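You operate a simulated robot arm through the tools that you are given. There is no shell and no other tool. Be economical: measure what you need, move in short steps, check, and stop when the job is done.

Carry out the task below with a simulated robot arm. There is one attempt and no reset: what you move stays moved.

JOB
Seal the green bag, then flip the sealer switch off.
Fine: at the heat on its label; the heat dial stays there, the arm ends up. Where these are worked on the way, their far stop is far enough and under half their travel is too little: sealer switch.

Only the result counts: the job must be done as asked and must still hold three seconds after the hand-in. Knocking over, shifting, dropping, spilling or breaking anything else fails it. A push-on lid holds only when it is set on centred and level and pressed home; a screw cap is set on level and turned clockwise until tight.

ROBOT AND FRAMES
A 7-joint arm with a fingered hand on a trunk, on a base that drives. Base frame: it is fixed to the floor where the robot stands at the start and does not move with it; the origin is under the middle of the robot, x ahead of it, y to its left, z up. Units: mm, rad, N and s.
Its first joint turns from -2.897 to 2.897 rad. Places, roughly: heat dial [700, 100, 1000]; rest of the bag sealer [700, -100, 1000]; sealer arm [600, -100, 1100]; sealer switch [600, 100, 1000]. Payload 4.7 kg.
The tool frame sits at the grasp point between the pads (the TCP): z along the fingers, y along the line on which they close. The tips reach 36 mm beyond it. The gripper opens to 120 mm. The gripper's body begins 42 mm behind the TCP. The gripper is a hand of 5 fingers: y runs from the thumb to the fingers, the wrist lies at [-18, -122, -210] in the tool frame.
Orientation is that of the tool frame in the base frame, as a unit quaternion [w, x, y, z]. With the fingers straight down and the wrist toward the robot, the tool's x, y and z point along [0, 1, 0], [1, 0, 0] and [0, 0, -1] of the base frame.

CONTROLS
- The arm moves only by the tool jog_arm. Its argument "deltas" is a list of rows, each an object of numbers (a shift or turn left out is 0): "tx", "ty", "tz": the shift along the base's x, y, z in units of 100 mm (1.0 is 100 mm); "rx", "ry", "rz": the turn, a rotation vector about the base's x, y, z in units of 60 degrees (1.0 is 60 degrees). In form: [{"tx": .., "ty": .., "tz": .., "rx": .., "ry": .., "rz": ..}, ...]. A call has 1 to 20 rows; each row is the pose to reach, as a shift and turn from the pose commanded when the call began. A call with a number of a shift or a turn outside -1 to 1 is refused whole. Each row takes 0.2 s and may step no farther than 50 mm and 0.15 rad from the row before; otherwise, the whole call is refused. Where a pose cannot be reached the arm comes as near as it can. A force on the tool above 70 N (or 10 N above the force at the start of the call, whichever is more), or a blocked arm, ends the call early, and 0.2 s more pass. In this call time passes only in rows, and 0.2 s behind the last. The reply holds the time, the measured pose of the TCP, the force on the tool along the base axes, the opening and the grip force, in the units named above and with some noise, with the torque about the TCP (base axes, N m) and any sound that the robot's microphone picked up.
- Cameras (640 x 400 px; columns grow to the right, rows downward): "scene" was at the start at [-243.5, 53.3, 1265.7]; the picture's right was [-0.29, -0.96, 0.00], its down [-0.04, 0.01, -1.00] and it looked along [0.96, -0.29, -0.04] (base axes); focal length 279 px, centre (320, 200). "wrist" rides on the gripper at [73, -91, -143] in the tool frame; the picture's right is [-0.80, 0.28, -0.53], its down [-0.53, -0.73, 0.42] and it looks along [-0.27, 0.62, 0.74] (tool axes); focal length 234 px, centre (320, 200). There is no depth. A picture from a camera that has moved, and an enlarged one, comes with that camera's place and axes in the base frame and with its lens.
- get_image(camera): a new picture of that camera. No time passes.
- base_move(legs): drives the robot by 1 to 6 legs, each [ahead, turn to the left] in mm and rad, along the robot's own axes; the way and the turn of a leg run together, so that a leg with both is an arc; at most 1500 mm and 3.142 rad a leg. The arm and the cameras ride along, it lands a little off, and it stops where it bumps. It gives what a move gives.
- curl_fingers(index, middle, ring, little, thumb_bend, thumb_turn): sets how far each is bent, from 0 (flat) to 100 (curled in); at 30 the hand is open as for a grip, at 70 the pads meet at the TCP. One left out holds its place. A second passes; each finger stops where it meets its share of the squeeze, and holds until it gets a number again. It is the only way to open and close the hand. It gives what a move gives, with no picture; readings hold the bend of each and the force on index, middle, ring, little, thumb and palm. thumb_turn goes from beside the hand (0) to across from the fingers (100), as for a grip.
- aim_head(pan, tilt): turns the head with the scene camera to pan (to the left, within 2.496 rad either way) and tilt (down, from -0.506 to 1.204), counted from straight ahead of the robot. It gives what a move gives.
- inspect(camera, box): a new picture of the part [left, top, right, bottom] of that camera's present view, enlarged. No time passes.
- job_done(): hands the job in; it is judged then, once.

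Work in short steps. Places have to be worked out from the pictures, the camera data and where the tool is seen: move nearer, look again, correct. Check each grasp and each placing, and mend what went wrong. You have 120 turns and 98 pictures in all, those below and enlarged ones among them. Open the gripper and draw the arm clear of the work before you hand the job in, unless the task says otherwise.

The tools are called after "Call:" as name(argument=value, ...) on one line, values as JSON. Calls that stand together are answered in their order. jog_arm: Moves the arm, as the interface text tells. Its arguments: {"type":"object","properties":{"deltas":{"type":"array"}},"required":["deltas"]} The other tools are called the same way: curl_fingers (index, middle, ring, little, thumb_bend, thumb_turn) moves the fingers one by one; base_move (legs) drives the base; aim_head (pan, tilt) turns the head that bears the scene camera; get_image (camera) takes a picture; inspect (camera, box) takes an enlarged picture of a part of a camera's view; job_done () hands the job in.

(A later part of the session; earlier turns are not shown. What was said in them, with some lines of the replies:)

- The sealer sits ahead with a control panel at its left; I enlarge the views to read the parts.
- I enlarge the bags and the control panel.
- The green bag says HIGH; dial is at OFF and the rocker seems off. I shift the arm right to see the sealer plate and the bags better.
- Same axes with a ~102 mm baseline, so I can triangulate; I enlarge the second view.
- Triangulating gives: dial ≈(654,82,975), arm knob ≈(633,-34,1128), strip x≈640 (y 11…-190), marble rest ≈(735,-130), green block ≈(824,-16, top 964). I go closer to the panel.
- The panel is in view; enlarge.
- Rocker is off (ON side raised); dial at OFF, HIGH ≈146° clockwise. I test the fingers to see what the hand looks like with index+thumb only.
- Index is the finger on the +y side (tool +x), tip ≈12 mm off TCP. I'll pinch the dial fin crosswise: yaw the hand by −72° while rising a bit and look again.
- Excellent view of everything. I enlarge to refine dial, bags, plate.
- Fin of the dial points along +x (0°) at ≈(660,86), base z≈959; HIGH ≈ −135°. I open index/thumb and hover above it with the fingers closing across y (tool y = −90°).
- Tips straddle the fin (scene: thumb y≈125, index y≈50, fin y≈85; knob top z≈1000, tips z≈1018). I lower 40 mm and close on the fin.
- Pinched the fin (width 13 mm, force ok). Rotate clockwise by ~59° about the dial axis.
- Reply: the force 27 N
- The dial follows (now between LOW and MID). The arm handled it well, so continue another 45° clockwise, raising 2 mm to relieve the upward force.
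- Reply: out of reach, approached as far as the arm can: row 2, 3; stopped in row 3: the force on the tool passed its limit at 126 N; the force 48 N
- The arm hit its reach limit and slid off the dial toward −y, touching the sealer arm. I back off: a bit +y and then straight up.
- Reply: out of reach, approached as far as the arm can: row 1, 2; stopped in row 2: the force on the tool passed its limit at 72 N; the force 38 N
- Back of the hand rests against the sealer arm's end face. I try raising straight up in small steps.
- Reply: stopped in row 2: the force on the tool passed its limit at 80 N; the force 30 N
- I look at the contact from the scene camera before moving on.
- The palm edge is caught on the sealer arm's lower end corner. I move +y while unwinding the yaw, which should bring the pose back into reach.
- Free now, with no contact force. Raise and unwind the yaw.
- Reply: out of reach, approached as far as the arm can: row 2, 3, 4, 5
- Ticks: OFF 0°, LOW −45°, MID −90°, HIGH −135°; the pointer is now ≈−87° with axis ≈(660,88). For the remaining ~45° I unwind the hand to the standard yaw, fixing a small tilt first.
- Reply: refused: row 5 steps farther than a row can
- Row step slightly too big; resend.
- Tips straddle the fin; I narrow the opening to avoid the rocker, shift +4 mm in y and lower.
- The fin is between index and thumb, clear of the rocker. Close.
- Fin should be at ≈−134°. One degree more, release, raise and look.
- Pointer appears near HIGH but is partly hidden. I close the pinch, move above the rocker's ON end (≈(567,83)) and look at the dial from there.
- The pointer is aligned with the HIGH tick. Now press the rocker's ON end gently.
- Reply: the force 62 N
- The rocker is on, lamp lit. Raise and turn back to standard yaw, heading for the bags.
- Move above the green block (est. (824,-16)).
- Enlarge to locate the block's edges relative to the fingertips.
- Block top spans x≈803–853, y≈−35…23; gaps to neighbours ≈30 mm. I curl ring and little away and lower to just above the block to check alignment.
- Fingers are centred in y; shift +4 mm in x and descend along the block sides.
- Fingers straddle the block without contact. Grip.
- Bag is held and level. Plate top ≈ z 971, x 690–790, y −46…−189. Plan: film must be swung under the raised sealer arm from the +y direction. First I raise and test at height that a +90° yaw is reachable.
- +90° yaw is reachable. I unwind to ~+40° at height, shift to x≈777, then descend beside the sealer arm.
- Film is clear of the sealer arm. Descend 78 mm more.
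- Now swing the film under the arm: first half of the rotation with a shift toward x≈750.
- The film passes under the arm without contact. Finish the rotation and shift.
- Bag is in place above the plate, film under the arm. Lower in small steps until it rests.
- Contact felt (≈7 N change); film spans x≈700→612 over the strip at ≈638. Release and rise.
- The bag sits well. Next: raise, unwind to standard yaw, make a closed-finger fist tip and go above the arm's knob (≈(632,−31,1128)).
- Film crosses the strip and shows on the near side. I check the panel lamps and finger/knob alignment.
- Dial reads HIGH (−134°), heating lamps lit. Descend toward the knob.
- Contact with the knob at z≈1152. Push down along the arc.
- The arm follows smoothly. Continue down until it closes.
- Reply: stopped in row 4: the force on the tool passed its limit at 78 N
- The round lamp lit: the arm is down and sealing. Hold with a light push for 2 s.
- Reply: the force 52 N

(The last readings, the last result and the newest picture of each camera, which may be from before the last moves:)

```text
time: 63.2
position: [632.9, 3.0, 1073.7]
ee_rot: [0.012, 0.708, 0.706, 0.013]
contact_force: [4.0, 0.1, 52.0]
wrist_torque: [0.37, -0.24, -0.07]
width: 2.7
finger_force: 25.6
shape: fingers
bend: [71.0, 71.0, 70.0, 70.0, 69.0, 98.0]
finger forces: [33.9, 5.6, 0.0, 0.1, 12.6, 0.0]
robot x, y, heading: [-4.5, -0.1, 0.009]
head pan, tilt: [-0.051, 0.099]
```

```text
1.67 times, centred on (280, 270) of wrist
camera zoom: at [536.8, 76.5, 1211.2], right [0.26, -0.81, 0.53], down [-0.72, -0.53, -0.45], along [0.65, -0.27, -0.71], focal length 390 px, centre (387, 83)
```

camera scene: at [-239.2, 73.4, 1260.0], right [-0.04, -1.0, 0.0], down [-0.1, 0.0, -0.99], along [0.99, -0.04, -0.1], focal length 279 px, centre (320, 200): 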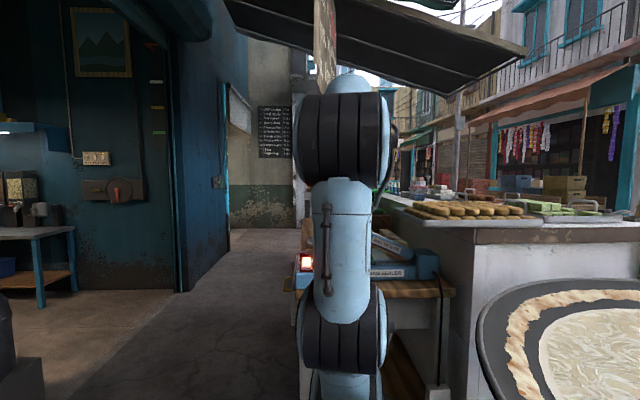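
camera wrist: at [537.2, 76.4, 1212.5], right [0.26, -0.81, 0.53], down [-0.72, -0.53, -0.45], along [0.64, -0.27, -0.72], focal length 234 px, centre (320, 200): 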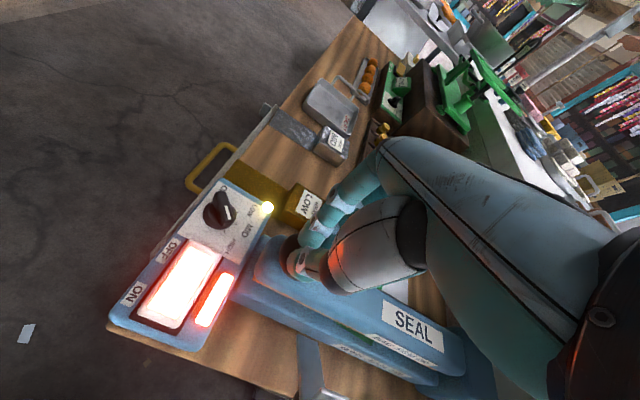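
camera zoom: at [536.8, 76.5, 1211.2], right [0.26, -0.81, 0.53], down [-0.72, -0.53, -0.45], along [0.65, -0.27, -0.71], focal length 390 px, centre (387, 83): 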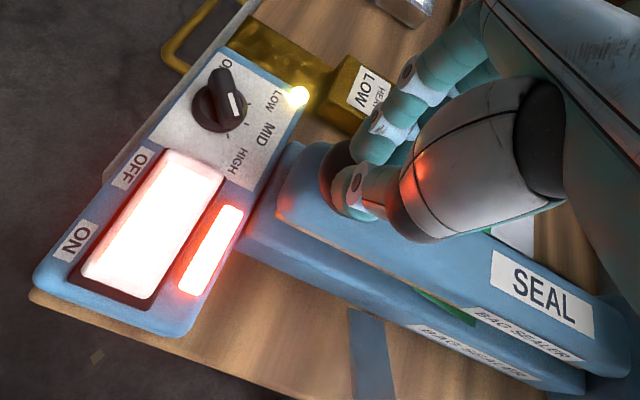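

Lamp still on; hold 1.6 s more, listening for a sound.

Call:
jog_arm(deltas=[{"tz": 0}, {"tz": 0}, {"tz": 0}, {"tz": 0}, {"tz": 0}, {"tz": 0}, {"tz": 0}])

Call:
inspect(camera="wrist", box=[180, 150, 360, 270])

```text
time: 64.8
position: [633.9, 3.1, 1073.2]
ee_rot: [0.013, 0.709, 0.705, 0.013]
contact_force: [4.1, 0.1, 52.2]
wrist_torque: [0.4, -0.24, -0.04]
width: 2.5
finger_force: 25.8
shape: fingers
bend: [71.0, 71.0, 70.0, 70.0, 69.0, 98.0]
finger forces: [34.3, 5.6, 0.0, 0.1, 12.6, 0.1]
robot x, y, heading: [-1.5, 2.1, 0.01]
head pan, tilt: [-0.051, 0.099]
```

```text
3.33 times, centred on (270, 210) of wrist
camera zoom: at [536.8, 76.5, 1211.2], right [0.26, -0.81, 0.53], down [-0.72, -0.53, -0.45], along [0.65, -0.27, -0.71], focal length 781 px, centre (487, 167)
```

zoom: 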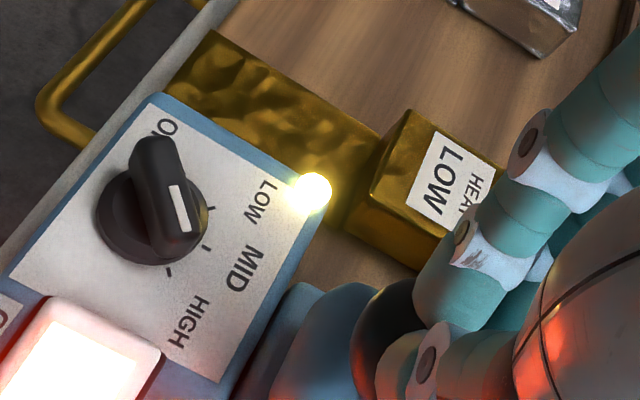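

Dial reads right (white mark −137° vs HIGH −135°). Lamp is still on; hold another 3 s.

Call:
jog_arm(deltas=[{"tz": 0}, {"tz": 0}, {"tz": 0}, {"tz": 0}, {"tz": 0}, {"tz": 0}, {"tz": 0}, {"tz": 0}, {"tz": 0}, {"tz": 0}, {"tz": 0}, {"tz": 0}, {"tz": 0}, {"tz": 0}])

Call:
inspect(camera="wrist", box=[100, 150, 460, 390])

```text
time: 67.8
position: [633.0, 3.3, 1073.3]
ee_rot: [0.013, 0.708, 0.706, 0.012]
contact_force: [4.5, 1.0, 52.3]
wrist_torque: [0.39, -0.27, -0.07]
width: 2.8
finger_force: 26.3
shape: fingers
bend: [71.0, 71.0, 70.0, 70.0, 69.0, 98.0]
finger forces: [34.4, 5.6, 0.1, 0.0, 12.3, 0.0]
robot x, y, heading: [-1.4, 0.8, 0.006]
head pan, tilt: [-0.051, 0.099]
```

```text
1.67 times, centred on (280, 270) of wrist
camera zoom: at [536.8, 76.5, 1211.2], right [0.26, -0.81, 0.53], down [-0.72, -0.53, -0.45], along [0.65, -0.27, -0.71], focal length 390 px, centre (387, 83)
```

zoom: 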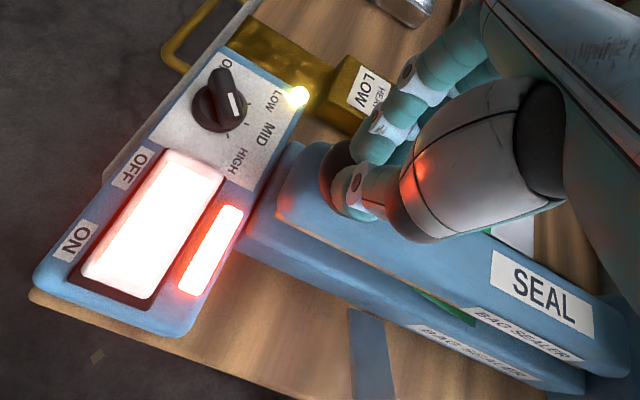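

Lamp keeps glowing after ~6.5 s pressed. I ease off slightly to see whether the arm springs up and what the lamp does.

Call:
jog_arm(deltas=[{"tz": 0.1, "ty": -0.03}, {"tz": 0.25, "ty": -0.08}, {"tz": 0.4, "ty": -0.13}])

Call:
inspect(camera="wrist", box=[100, 150, 460, 390])

```text
time: 68.6
position: [630.8, -10.8, 1107.9]
ee_rot: [0.009, 0.708, 0.706, 0.01]
contact_force: [0.0, 0.5, 1.7]
wrist_torque: [0.02, 0.03, -0.01]
width: 3.9
finger_force: 0.7
shape: fingers
bend: [70.0, 70.0, 70.0, 70.0, 70.0, 97.0]
finger forces: [1.5, 0.1, 0.0, 0.1, 0.0, 0.0]
robot x, y, heading: [-0.5, 0.4, 0.01]
head pan, tilt: [-0.051, 0.099]
```

```text
1.67 times, centred on (280, 270) of wrist
camera zoom: at [536.5, 62.6, 1246.0], right [0.26, -0.81, 0.53], down [-0.72, -0.53, -0.44], along [0.64, -0.27, -0.72], focal length 390 px, centre (387, 83)
```

zoom: 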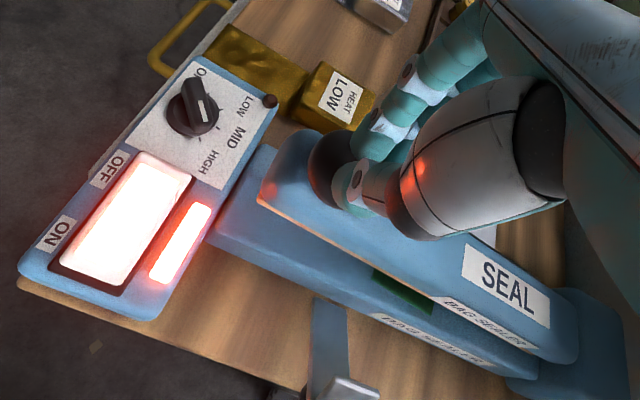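

The arm springs up with the hand and the lamp goes out. Continue up and inspect the film.

Call:
jog_arm(deltas=[{"tz": 0.15, "ty": -0.06}, {"tz": 0.3, "ty": -0.13}, {"tz": 0.5, "ty": -0.2}, {"tz": 0.9, "ty": -0.2}])

Call:
inspect(camera="wrist", box=[210, 210, 400, 370])

```text
time: 69.6
position: [632.5, -28.2, 1198.2]
ee_rot: [0.01, 0.708, 0.706, 0.01]
contact_force: [0.6, -0.5, -0.5]
wrist_torque: [0.0, 0.03, -0.03]
width: 4.0
finger_force: 0.1
shape: fingers
bend: [70.0, 70.0, 70.0, 70.0, 70.0, 97.0]
finger forces: [0.1, 0.1, 0.0, 0.0, 0.0, 0.0]
robot x, y, heading: [-0.7, -2.3, 0.011]
head pan, tilt: [-0.051, 0.099]
```

```text
2.50 times, centred on (305, 290) of wrist
camera zoom: at [536.8, 45.2, 1336.4], right [0.26, -0.81, 0.53], down [-0.72, -0.53, -0.45], along [0.64, -0.27, -0.72], focal length 585 px, centre (358, -25)
```

zoom: 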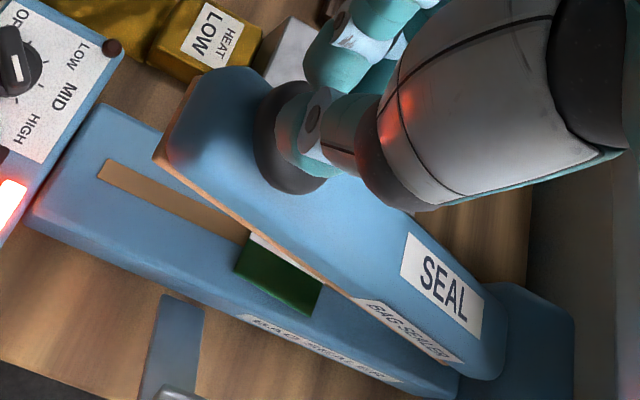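

A pale seal band is visible on the film: sealed, arm up. Now go over the rocker's OFF end with index+thumb only.

Call:
jog_arm(deltas=[{"tx": -0.1, "ty": 0.35, "tz": 0.05}, {"tx": -0.2, "ty": 0.7, "tz": 0.05}, {"tx": -0.32, "ty": 1.0, "tz": 0.0}, {"tx": -0.32, "ty": 1.0, "tz": -0.4}, {"tx": -0.32, "ty": 1.0, "tz": -0.8}])

Call:
curl_fingers(middle=100, ring=100, little=100)

Call:
jog_arm(deltas=[{"tz": -0.3}, {"tz": -0.58}])

Call:
inspect(camera="wrist", box=[200, 180, 360, 340])

```text
time: 70.8
position: [600.4, 71.1, 1122.2]
ee_rot: [0.01, 0.709, 0.705, 0.011]
contact_force: [-0.3, 0.6, 0.0]
wrist_torque: [0.01, -0.03, -0.01]
width: 4.2
finger_force: 0.1
shape: fingers
bend: [70.0, 70.0, 70.0, 70.0, 70.0, 98.0]
finger forces: [0.0, 0.1, 0.0, 0.1, 0.0, 0.1]
robot x, y, heading: [-0.0, 0.1, 0.006]
head pan, tilt: [-0.051, 0.099]
```

```text
time: 71.8
position: [601.0, 72.4, 1121.4]
ee_rot: [0.011, 0.708, 0.706, 0.01]
contact_force: [-0.7, 0.4, 0.5]
wrist_torque: [-0.01, -0.03, 0.02]
width: 4.1
finger_force: 0.1
shape: fingers
bend: [70.0, 100.0, 100.0, 100.0, 70.0, 98.0]
finger forces: [0.1, 0.0, 0.0, 0.1, 0.0, 0.0]
robot x, y, heading: [-0.2, -2.2, 0.008]
head pan, tilt: [-0.051, 0.099]
```

```text
time: 72.4
position: [601.9, 70.5, 1062.2]
ee_rot: [0.01, 0.708, 0.706, 0.012]
contact_force: [1.9, 14.0, 5.9]
wrist_torque: [-0.81, -0.07, 0.25]
width: 3.7
finger_force: 6.6
shape: fingers
bend: [70.0, 100.0, 100.0, 100.0, 70.0, 98.0]
finger forces: [0.1, 0.0, 0.0, 15.6, 0.0, 0.1]
robot x, y, heading: [1.1, 0.2, 0.007]
head pan, tilt: [-0.051, 0.099]
```

```text
2.50 times, centred on (280, 260) of wrist
camera zoom: at [505.9, 144.6, 1201.2], right [0.26, -0.8, 0.53], down [-0.72, -0.53, -0.45], along [0.64, -0.27, -0.72], focal length 585 px, centre (420, 50)
```

zoom: 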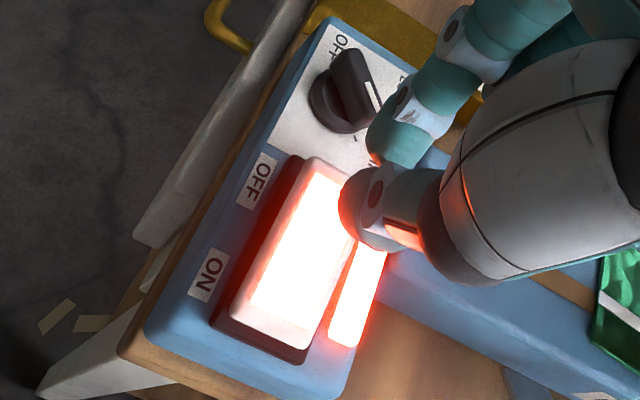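

The little finger brushes the sealer arm's end. I lift, yaw −30° to move it clear, and re-centre over the OFF end (+y).

Call:
jog_arm(deltas=[{"ty": 0.1, "tz": 0.1}, {"ty": 0.15, "tz": 0.35}, {"ty": 0.12, "tz": 0.4, "rz": -0.13}, {"tx": 0.03, "ty": 0.12, "tz": 0.4, "rz": -0.26}, {"tx": 0.03, "ty": 0.12, "tz": 0.4, "rz": -0.39}, {"tx": 0.03, "ty": 0.12, "tz": 0.4, "rz": -0.5}])

Call:
jog_arm(deltas=[{"tz": -0.2}, {"tz": -0.42}])

Call:
inspect(camera="wrist", box=[180, 150, 360, 330])

```text
time: 73.8
position: [604.9, 81.5, 1101.1]
ee_rot: [0.013, 0.868, 0.497, 0.009]
contact_force: [0.2, 0.4, -1.1]
wrist_torque: [0.02, 0.01, 0.0]
width: 4.0
finger_force: 0.0
shape: fingers
bend: [70.0, 100.0, 100.0, 100.0, 70.0, 98.0]
finger forces: [0.0, 0.0, 0.0, 0.0, 0.1, 0.0]
robot x, y, heading: [-3.8, 1.8, 0.01]
head pan, tilt: [-0.051, 0.099]
```

```text
time: 74.4
position: [604.0, 82.1, 1058.7]
ee_rot: [0.012, 0.867, 0.498, 0.009]
contact_force: [-0.3, 1.0, 0.0]
wrist_torque: [-0.03, -0.01, 0.0]
width: 4.0
finger_force: 0.0
shape: fingers
bend: [70.0, 100.0, 100.0, 100.0, 70.0, 98.0]
finger forces: [0.0, 0.1, 0.1, 0.1, 0.1, 0.1]
robot x, y, heading: [0.2, 3.3, 0.005]
head pan, tilt: [-0.051, 0.099]
```

```text
2.22 times, centred on (270, 240) of wrist
camera zoom: at [557.8, 193.8, 1197.3], right [-0.18, -0.83, 0.53], down [-0.89, -0.1, -0.45], along [0.42, -0.55, -0.72], focal length 520 px, centre (431, 111)
```

zoom: 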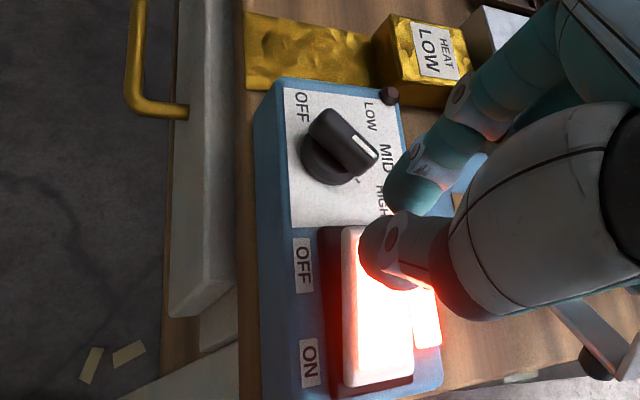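

Centred over the rocker; shift −6 mm in x and press the OFF end.

Call:
jog_arm(deltas=[{"tx": -0.06, "tz": -0.1}, {"tx": -0.06, "tz": -0.2}, {"tx": -0.06, "tz": -0.28}, {"tx": -0.06, "tz": -0.35}])

Call:
inspect(camera="wrist", box=[180, 150, 360, 330])

```text
time: 75.4
position: [597.5, 82.9, 1024.2]
ee_rot: [0.012, 0.866, 0.499, 0.009]
contact_force: [-0.3, 0.6, 13.7]
wrist_torque: [0.1, 0.11, 0.01]
width: 1.1
finger_force: 7.1
shape: fingers
bend: [70.0, 100.0, 100.0, 100.0, 71.0, 98.0]
finger forces: [0.1, 0.1, 0.0, 0.0, 14.2, 0.0]
robot x, y, heading: [0.0, 0.7, 0.009]
head pan, tilt: [-0.051, 0.099]
```

```text
2.22 times, centred on (270, 240) of wrist
camera zoom: at [551.2, 194.6, 1164.2], right [-0.18, -0.83, 0.53], down [-0.89, -0.1, -0.45], along [0.42, -0.55, -0.72], focal length 520 px, centre (431, 111)
```

zoom: 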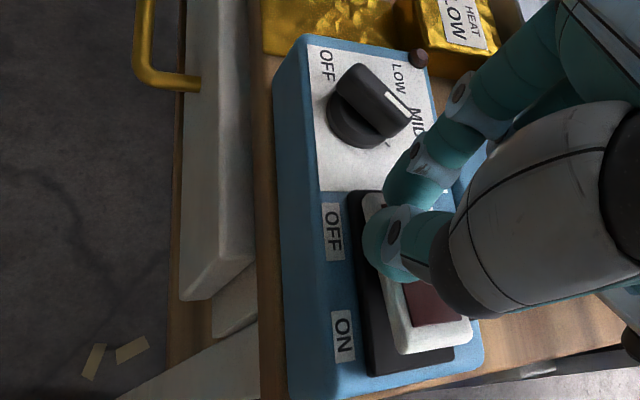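

Lamp is out. Push a bit further to the stop, then withdraw.

Call:
jog_arm(deltas=[{"tz": -0.04}, {"tz": -0.06}])

Call:
jog_arm(deltas=[{"tz": 0.35}, {"tz": 0.7}, {"tz": 1.0}])

Call:
curl_fingers(index=30, middle=30, ring=30, little=30, thumb_bend=30)

Call:
jog_arm(deltas=[{"tz": 0.35, "tx": -0.2}, {"tz": 0.7, "tx": -0.4}, {"tz": 1.0, "tx": -0.7}])

Call:
get_image(camera="wrist")

Call:
inspect(camera="wrist", box=[150, 150, 350, 350])

```text
time: 76.0
position: [596.8, 83.4, 1021.4]
ee_rot: [0.013, 0.867, 0.498, 0.011]
contact_force: [4.2, 2.2, 42.7]
wrist_torque: [0.03, -0.36, 0.04]
width: 0.0
finger_force: 25.6
shape: fingers
bend: [68.0, 100.0, 100.0, 100.0, 73.0, 98.0]
finger forces: [19.0, 0.0, 0.0, 0.0, 32.6, 0.0]
robot x, y, heading: [-0.6, -0.7, 0.008]
head pan, tilt: [-0.051, 0.099]
```

```text
time: 76.8
position: [598.6, 83.0, 1118.3]
ee_rot: [0.012, 0.867, 0.498, 0.007]
contact_force: [0.5, -0.1, 0.3]
wrist_torque: [-0.01, 0.04, -0.06]
width: 3.7
finger_force: 0.1
shape: fingers
bend: [70.0, 100.0, 100.0, 100.0, 70.0, 97.0]
finger forces: [0.1, 0.1, 0.0, 0.0, 0.0, 0.1]
robot x, y, heading: [-0.0, -0.5, 0.015]
head pan, tilt: [-0.051, 0.099]
```

```text
time: 77.8
position: [600.1, 83.5, 1119.1]
ee_rot: [0.013, 0.867, 0.499, 0.007]
contact_force: [-1.4, 7.5, 2.7]
wrist_torque: [-0.08, -0.04, 0.08]
width: 122.0
finger_force: 3.9
shape: fingers
bend: [30.0, 30.0, 30.0, 33.0, 30.0, 97.0]
finger forces: [0.0, 0.0, 0.1, 7.2, 0.1, 0.1]
robot x, y, heading: [-1.4, -0.6, 0.008]
head pan, tilt: [-0.051, 0.099]
```

```text
time: 78.6
position: [530.1, 82.8, 1218.7]
ee_rot: [0.013, 0.867, 0.499, 0.006]
contact_force: [0.7, 0.3, 0.7]
wrist_torque: [-0.06, 0.03, 0.03]
width: 122.1
finger_force: 0.0
shape: fingers
bend: [30.0, 30.0, 30.0, 30.0, 30.0, 97.0]
finger forces: [0.0, 0.0, 0.1, 0.0, 0.1, 0.0]
robot x, y, heading: [-1.6, 0.1, 0.006]
head pan, tilt: [-0.051, 0.099]
```

```text
25 pictures are left
camera wrist: at [484.3, 193.4, 1356.2], right [-0.18, -0.83, 0.53], down [-0.89, -0.1, -0.44], along [0.42, -0.55, -0.72], focal length 234 px, centre (320, 200)
```

wrist: 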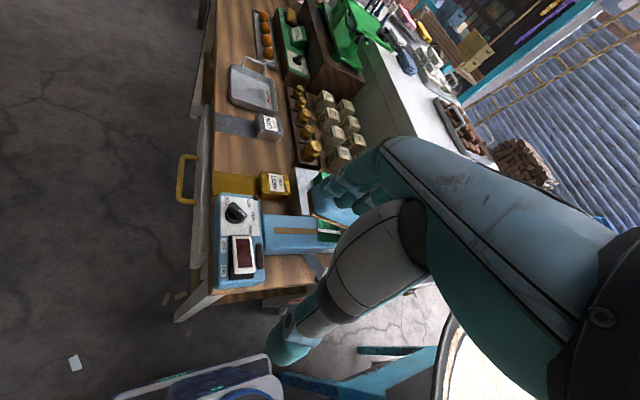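

```text
2.00 times, centred on (250, 250) of wrist
camera zoom: at [484.3, 193.4, 1356.2], right [-0.18, -0.83, 0.53], down [-0.89, -0.1, -0.44], along [0.42, -0.55, -0.72], focal length 468 px, centre (460, 100)
```

zoom: 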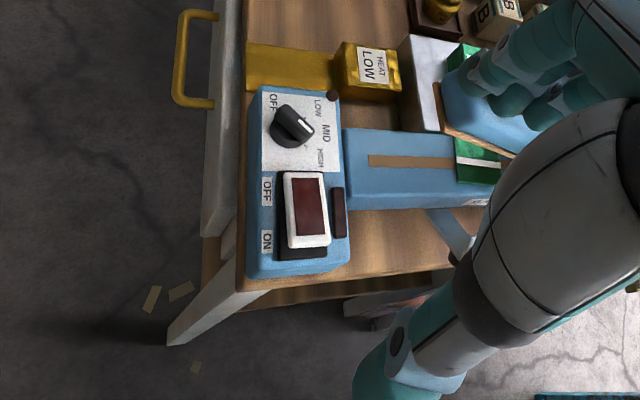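

The film shows the white seal line, rocker is off, dial at HIGH, sealer arm up, and the hand is open and clear. Hand in.

Call:
job_done()

```text
The job is handed in.
```

The green bag is sealed at HIGH, the heat on its label. The sealer switch is off, the dial still points to HIGH, and the sealer arm is up. I handed the job in with the hand open and clear of the work; no verdict came back.

While I was turning the dial, the arm reached its limit and the hand pushed hard against the sealer arm (126 N at the stop). It also brushed the sealer arm lightly twice later, without stopping a move. The pictures afterwards showed nothing shifted or knocked over.
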